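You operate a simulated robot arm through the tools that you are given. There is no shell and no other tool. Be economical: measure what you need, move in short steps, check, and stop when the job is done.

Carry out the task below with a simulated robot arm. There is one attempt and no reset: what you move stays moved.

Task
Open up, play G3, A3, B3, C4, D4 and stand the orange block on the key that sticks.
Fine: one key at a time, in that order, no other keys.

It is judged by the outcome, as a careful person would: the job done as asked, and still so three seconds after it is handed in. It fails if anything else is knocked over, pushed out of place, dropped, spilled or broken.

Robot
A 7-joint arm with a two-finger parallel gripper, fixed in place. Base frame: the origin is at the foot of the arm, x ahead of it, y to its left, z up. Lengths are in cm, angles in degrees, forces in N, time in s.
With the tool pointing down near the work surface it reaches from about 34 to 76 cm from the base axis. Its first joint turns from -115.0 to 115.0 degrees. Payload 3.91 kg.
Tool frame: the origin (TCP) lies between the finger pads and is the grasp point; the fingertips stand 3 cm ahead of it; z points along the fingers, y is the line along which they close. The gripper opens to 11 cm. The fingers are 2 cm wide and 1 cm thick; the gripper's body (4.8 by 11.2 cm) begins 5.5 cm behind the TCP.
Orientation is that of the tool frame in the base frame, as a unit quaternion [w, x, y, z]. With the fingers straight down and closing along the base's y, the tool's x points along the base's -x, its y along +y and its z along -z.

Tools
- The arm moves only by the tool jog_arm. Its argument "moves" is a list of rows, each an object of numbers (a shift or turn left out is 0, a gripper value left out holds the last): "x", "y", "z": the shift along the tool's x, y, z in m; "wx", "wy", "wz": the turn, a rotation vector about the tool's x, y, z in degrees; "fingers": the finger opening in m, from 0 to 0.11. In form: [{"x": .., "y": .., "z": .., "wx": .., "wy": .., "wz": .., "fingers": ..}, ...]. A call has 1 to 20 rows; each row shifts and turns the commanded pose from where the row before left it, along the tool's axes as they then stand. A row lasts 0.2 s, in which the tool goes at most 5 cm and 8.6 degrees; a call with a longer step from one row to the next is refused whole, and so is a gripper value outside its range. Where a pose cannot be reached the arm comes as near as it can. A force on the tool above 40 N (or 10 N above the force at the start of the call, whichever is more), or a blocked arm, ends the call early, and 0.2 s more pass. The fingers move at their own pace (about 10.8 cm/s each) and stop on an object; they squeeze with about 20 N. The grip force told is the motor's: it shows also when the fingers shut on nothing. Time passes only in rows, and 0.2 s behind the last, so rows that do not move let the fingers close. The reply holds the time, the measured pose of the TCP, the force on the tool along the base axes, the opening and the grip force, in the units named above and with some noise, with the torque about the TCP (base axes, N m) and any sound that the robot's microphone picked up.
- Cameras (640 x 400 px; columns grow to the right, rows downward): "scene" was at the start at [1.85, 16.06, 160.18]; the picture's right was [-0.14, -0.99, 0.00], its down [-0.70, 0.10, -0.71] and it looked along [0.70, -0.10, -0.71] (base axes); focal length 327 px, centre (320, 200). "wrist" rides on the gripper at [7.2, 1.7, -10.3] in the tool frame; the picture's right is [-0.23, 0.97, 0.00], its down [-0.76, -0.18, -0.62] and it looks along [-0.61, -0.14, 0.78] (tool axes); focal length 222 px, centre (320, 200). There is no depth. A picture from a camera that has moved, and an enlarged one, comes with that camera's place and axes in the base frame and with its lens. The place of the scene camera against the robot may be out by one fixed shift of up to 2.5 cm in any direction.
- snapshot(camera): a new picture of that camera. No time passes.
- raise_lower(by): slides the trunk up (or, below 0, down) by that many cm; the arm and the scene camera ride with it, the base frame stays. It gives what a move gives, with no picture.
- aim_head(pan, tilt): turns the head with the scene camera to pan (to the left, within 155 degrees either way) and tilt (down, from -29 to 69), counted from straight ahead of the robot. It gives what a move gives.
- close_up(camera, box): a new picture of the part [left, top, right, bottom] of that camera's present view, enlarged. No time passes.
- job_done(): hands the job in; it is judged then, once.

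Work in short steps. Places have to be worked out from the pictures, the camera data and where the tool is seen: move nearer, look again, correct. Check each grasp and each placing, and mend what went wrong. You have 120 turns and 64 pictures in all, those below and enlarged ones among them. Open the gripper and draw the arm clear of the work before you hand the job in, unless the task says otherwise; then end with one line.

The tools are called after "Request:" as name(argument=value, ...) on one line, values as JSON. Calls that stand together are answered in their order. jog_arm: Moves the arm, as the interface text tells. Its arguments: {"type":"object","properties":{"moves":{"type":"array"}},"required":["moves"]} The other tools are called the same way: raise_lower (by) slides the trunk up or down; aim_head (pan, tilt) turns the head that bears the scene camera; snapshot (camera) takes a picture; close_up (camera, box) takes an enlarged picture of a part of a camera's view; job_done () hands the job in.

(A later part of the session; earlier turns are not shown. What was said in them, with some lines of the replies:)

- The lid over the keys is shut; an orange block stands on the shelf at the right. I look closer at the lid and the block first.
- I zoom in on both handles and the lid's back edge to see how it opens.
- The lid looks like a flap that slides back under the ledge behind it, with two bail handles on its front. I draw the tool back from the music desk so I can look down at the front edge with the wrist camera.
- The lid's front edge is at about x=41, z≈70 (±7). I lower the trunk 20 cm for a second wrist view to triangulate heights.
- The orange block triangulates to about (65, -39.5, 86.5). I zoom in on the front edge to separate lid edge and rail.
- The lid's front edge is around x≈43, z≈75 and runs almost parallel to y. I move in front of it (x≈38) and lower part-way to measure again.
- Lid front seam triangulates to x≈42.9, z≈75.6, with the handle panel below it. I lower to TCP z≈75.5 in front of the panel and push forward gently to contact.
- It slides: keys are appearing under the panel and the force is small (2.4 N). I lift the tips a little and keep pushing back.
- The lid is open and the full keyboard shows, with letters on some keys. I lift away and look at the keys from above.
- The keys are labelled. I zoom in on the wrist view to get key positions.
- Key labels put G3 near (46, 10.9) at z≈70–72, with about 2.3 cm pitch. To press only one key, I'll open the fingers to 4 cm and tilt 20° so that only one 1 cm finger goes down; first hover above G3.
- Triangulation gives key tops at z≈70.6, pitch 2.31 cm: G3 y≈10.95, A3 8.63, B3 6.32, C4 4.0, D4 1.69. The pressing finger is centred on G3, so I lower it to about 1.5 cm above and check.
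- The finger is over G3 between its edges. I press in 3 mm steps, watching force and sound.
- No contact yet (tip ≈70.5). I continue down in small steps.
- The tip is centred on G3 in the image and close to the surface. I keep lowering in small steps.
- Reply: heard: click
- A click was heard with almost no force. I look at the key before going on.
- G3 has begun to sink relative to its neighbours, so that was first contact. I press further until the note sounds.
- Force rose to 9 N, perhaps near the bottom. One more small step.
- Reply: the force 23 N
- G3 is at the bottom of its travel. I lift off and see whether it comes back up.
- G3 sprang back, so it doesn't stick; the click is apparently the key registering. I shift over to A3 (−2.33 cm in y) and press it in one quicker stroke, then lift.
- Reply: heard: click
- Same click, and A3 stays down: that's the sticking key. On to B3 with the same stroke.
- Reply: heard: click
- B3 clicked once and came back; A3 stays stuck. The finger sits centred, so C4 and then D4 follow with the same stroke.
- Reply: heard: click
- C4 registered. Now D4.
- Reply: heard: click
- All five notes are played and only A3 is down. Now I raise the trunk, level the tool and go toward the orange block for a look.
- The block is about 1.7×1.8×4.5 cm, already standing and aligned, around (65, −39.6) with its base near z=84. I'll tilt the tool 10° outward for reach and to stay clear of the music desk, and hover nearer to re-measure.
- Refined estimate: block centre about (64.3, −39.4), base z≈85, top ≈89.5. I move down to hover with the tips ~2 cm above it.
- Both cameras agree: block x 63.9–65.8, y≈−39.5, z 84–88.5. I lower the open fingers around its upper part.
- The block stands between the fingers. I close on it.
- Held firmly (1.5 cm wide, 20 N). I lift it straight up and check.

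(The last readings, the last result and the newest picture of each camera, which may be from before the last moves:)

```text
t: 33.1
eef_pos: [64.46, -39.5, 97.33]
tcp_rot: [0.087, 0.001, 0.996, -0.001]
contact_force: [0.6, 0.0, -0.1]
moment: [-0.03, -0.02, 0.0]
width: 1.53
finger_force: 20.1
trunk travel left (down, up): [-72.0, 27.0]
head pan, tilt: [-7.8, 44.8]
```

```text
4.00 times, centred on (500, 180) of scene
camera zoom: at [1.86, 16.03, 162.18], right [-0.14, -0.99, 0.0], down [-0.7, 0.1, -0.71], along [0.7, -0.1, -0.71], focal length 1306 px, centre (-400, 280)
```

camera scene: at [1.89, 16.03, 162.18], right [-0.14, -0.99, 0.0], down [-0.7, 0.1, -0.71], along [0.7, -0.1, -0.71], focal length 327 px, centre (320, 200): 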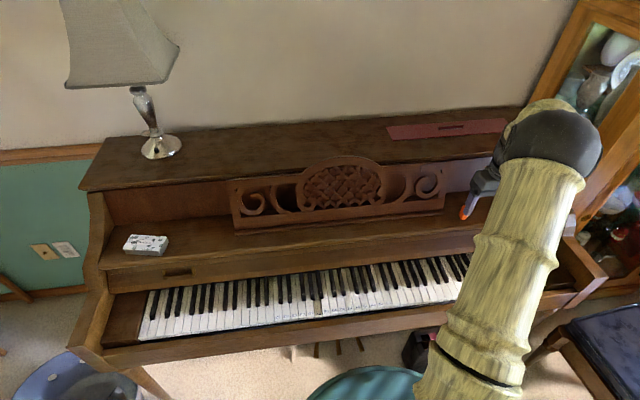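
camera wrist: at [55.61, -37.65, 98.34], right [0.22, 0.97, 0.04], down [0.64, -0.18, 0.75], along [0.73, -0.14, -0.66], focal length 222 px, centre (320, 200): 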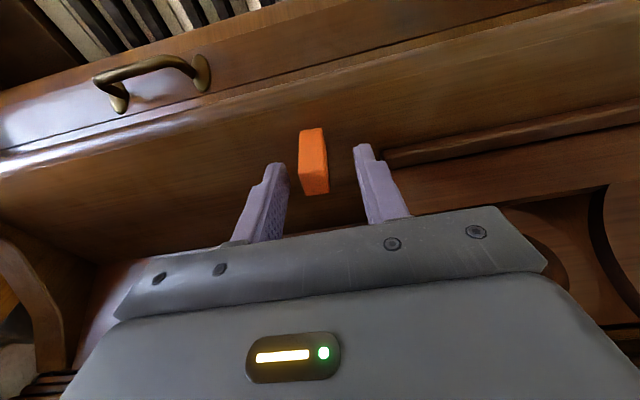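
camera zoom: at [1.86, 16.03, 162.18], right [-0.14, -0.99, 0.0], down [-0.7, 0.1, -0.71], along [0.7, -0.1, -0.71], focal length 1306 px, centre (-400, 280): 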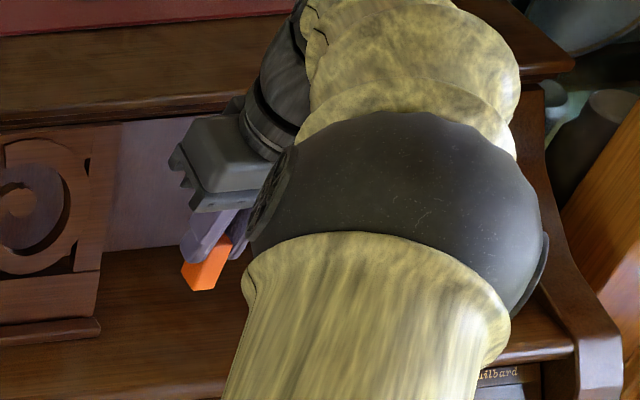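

The block hangs upright in the grip. I carry it back and across to above A3 (x≈48, y≈8.65), then lower the trunk part-way.

Request:
jog_arm(moves=[{"x": 0.0414, "z": -0.0073}, {"x": 0.0414, "z": -0.0073}, {"x": 0.0414, "z": -0.0073}, {"x": 0.0414, "z": -0.0073}, {"y": 0.0438}, {"y": 0.0438}, {"y": 0.0438}, {"y": 0.0438}, {"y": 0.0438}, {"y": 0.0438}, {"y": 0.0438}, {"y": 0.0438}, {"y": 0.0438}, {"y": 0.0438}, {"y": 0.0437}, {}])

Request:
raise_lower(by=-16)

Request:
snapshot(camera="wrist")

Request:
close_up(camera="scene", box=[240, 190, 400, 290])

```text
t: 36.5
eef_pos: [47.62, 8.81, 97.29]
tcp_rot: [0.088, 0.0, 0.996, 0.0]
contact_force: [0.4, -0.2, 0.4]
moment: [-0.01, 0.0, 0.0]
width: 1.54
finger_force: 19.9
trunk travel left (down, up): [-72.0, 27.0]
head pan, tilt: [-7.8, 44.8]
```

```text
t: 38.3
eef_pos: [47.79, 8.69, 81.14]
tcp_rot: [0.087, 0.0, 0.996, 0.0]
contact_force: [-0.4, -0.2, -0.9]
moment: [0.02, 0.01, -0.01]
width: 1.53
finger_force: 19.6
trunk travel left (down, up): [-56.0, 43.0]
head pan, tilt: [-7.8, 44.8]
```

```text
21 pictures are left
camera wrist: at [38.81, 10.62, 90.21], right [0.22, 0.97, 0.04], down [0.64, -0.18, 0.75], along [0.73, -0.14, -0.66], focal length 222 px, centre (320, 200)
```

wrist: 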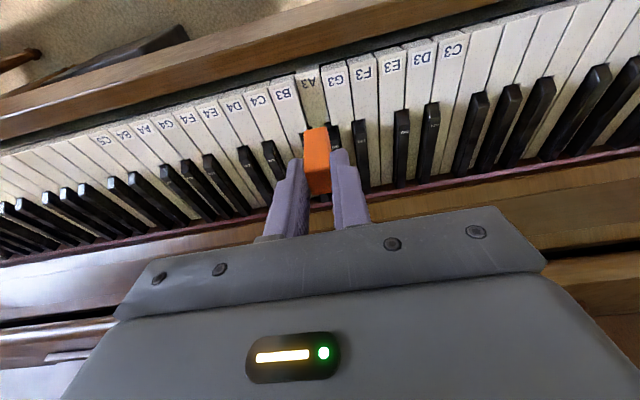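

```text
4.00 times, centred on (320, 240) of scene
camera zoom: at [1.83, 16.06, 146.18], right [-0.14, -0.99, 0.0], down [-0.7, 0.1, -0.71], along [0.7, -0.1, -0.71], focal length 1306 px, centre (320, 40)
```

zoom: 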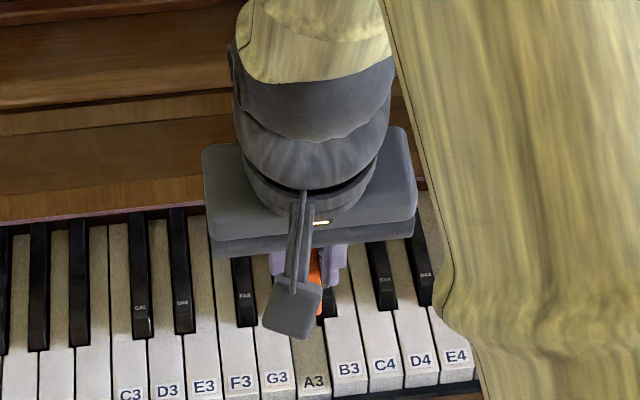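

Labels put A3 at y≈8.8–9.0 and black keys start at x≈50.3. I shift slightly (+0.15 y, −0.6 x) and lower to just above the neighbouring key tops.

Request:
jog_arm(moves=[{"x": 0.0067, "y": 0.0015, "z": 0.0207}, {"x": 0.0067, "z": 0.0207}, {}])

Request:
close_up(camera="wrist", box=[200, 50, 440, 200])

Request:
close_up(camera="scene", box=[260, 220, 380, 295])

```text
t: 39.1
eef_pos: [47.17, 9.01, 76.93]
tcp_rot: [0.088, 0.001, 0.996, 0.0]
contact_force: [0.0, 0.1, -0.6]
moment: [0.01, 0.01, -0.01]
width: 1.53
finger_force: 19.7
trunk travel left (down, up): [-56.0, 43.0]
head pan, tilt: [-7.8, 44.8]
```

```text
2.67 times, centred on (320, 125) of wrist
camera zoom: at [38.18, 10.8, 86.02], right [0.22, 0.97, 0.04], down [0.64, -0.18, 0.75], along [0.73, -0.14, -0.67], focal length 592 px, centre (320, 400)
```

zoom: 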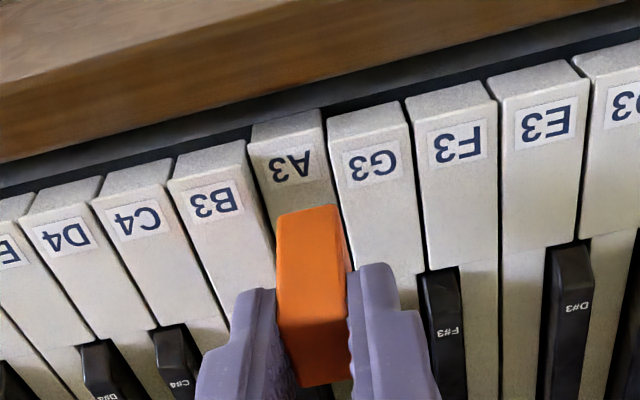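

```text
5.33 times, centred on (320, 258) of scene
camera zoom: at [1.84, 16.06, 146.18], right [-0.14, -0.99, 0.0], down [-0.7, 0.1, -0.71], along [0.7, -0.1, -0.71], focal length 1742 px, centre (320, -107)
```

zoom: 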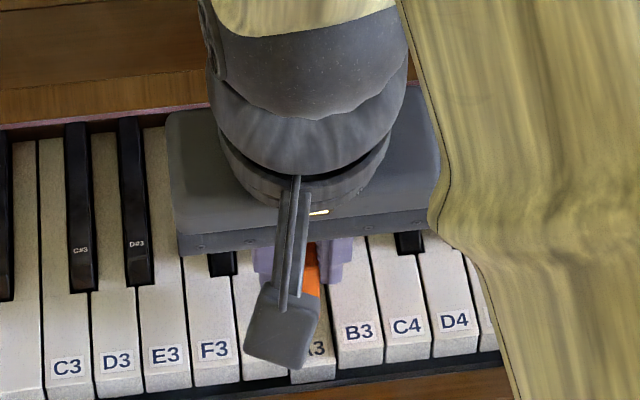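

Accounting for height parallax, the block would land ~0.3 cm too far toward G3. I shift −0.28 cm in y, lower 1.2 cm and look again.

Request:
jog_arm(moves=[{"y": -0.0028}, {"x": 0.0021, "z": 0.0118}, {}])

Request:
close_up(camera="wrist", box=[240, 70, 400, 170])

```text
t: 39.9
eef_pos: [47.12, 8.78, 75.65]
tcp_rot: [0.086, 0.0, 0.996, 0.001]
contact_force: [0.7, 0.6, -0.5]
moment: [0.02, -0.02, -0.02]
width: 1.54
finger_force: 19.3
trunk travel left (down, up): [-56.0, 43.0]
head pan, tilt: [-7.8, 44.8]
```

```text
4.00 times, centred on (320, 120) of wrist
camera zoom: at [38.19, 10.56, 84.73], right [0.22, 0.97, 0.04], down [0.64, -0.18, 0.75], along [0.73, -0.14, -0.67], focal length 888 px, centre (320, 520)
```

zoom: 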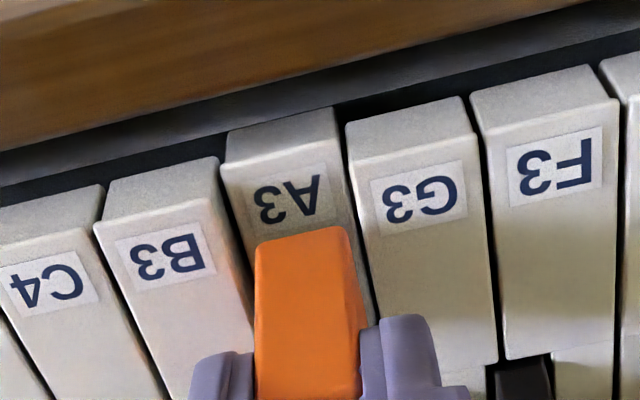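

Nearly centred (≈0.15 cm to correct). I nudge −0.12 cm and lower in small steps.

Request:
jog_arm(moves=[{"y": -0.0012}, {"x": 0.0007, "z": 0.0039}, {"x": 0.0007, "z": 0.0039}, {"x": 0.00035, "z": 0.00197}, {}])

Request:
close_up(camera="wrist", box=[240, 70, 400, 170])

```text
t: 41.1
eef_pos: [47.13, 8.51, 74.57]
tcp_rot: [0.087, 0.0, 0.996, 0.0]
contact_force: [-0.4, -0.7, 1.0]
moment: [0.0, 0.01, -0.02]
width: 1.54
finger_force: 19.8
trunk travel left (down, up): [-56.0, 43.0]
head pan, tilt: [-7.8, 44.8]
```

```text
4.00 times, centred on (320, 120) of wrist
camera zoom: at [38.24, 10.39, 83.67], right [0.22, 0.97, 0.04], down [0.64, -0.18, 0.75], along [0.73, -0.14, -0.67], focal length 888 px, centre (320, 520)
```

zoom: 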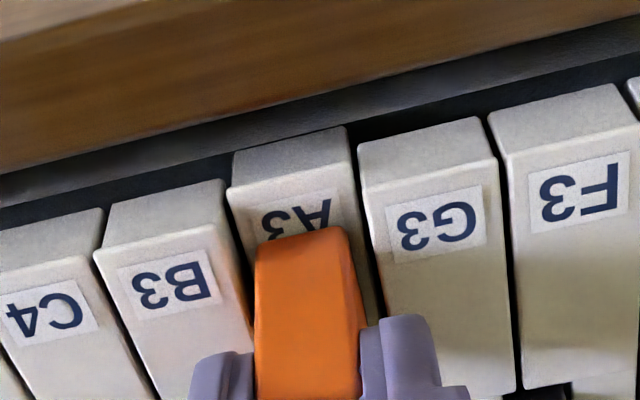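

The block now sits centred between B3 and G3. I keep lowering until contact.

Request:
jog_arm(moves=[{"x": 0.00035, "z": 0.00197}, {"x": 0.0002, "z": 0.001}, {}])

```text
t: 41.9
eef_pos: [46.97, 8.54, 74.37]
tcp_rot: [0.088, 0.001, 0.996, 0.001]
contact_force: [0.2, 0.6, 17.7]
moment: [0.06, -0.27, 0.01]
width: 1.54
finger_force: 19.3
trunk travel left (down, up): [-56.0, 43.0]
head pan, tilt: [-7.8, 44.8]
```

Contact (18 N). I ease off 1 mm and open the fingers a little, then check the block.

Request:
jog_arm(moves=[{"x": -0.0002, "z": -0.001}, {}, {"fingers": 0.02}, {"fingers": 0.028}, {"fingers": 0.035}, {}])

Request:
close_up(camera="wrist", box=[200, 50, 440, 200])

```text
t: 43.3
eef_pos: [47.28, 8.58, 74.42]
tcp_rot: [0.087, 0.0, 0.996, 0.0]
contact_force: [-1.5, 0.0, -0.2]
moment: [0.0, 0.0, -0.01]
width: 3.5
finger_force: 0.0
trunk travel left (down, up): [-56.0, 43.0]
head pan, tilt: [-7.8, 44.8]
```

```text
2.67 times, centred on (320, 125) of wrist
camera zoom: at [38.27, 10.36, 83.49], right [0.22, 0.97, 0.04], down [0.64, -0.18, 0.75], along [0.73, -0.14, -0.67], focal length 592 px, centre (320, 400)
```

zoom: 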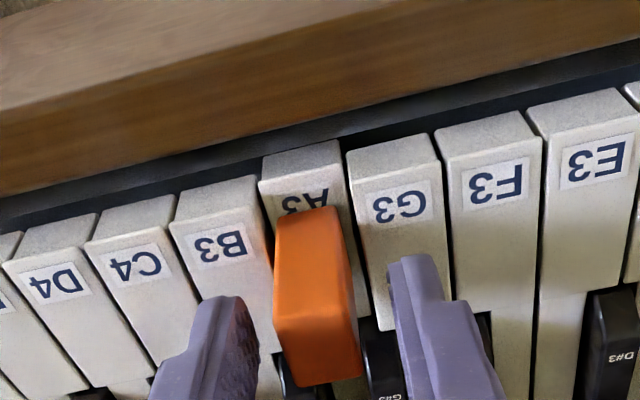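

The block stands by itself on A3. I withdraw straight up, then back, and verify.

Request:
jog_arm(moves=[{"x": -0.0035, "z": -0.0197}, {"x": -0.007, "z": -0.0394}, {"x": -0.007, "z": -0.0394}, {"x": -0.007, "z": -0.0394}, {"y": -0.045}, {"y": -0.045}, {"y": -0.045}, {"y": -0.045}, {"y": -0.045}])

Request:
raise_lower(by=12)

Request:
snapshot(camera="scene")

Request:
close_up(camera="scene", box=[240, 220, 400, 320])

```text
t: 45.3
eef_pos: [47.18, -14.08, 88.27]
tcp_rot: [0.088, 0.0, 0.996, 0.0]
contact_force: [-0.2, 0.1, 0.1]
moment: [-0.03, -0.01, 0.0]
width: 3.51
finger_force: 0.0
trunk travel left (down, up): [-56.0, 43.0]
head pan, tilt: [-7.8, 44.8]
```

```text
t: 46.8
eef_pos: [47.25, -13.98, 100.32]
tcp_rot: [0.087, 0.0, 0.996, 0.0]
contact_force: [-0.4, -0.4, 0.2]
moment: [0.04, 0.0, -0.03]
width: 3.49
finger_force: 0.0
trunk travel left (down, up): [-68.0, 31.0]
head pan, tilt: [-7.8, 44.8]
```

```text
14 pictures are left
camera scene: at [1.85, 16.06, 158.18], right [-0.14, -0.99, 0.0], down [-0.7, 0.1, -0.71], along [0.7, -0.1, -0.71], focal length 327 px, centre (320, 200)
```

scene: 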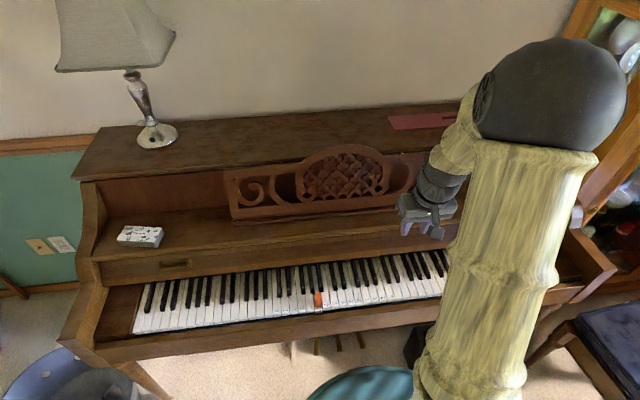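

```text
4.00 times, centred on (320, 270) of scene
camera zoom: at [1.85, 16.06, 158.18], right [-0.14, -0.99, 0.0], down [-0.7, 0.1, -0.71], along [0.7, -0.1, -0.71], focal length 1306 px, centre (320, -80)
```

zoom: 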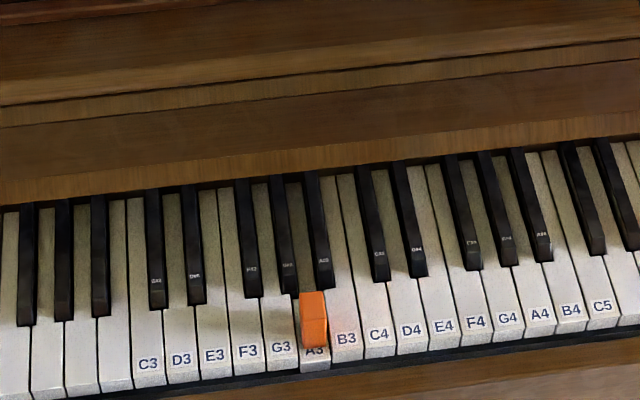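

The block stands upright on A3, the key that stayed down. The lid is open, nothing else has moved, and the arm is clear with the gripper open, so I hand the job in.

Request:
job_done()

```text
The job is handed in.
```

I opened the lid and pressed G3, A3, B3, C4 and D4 once each in that order; A3 is the key that sticks, and the orange block now stands upright on it. The microphone only ever reported a "click" for each press, so I can't confirm that the keys sounded as notes.
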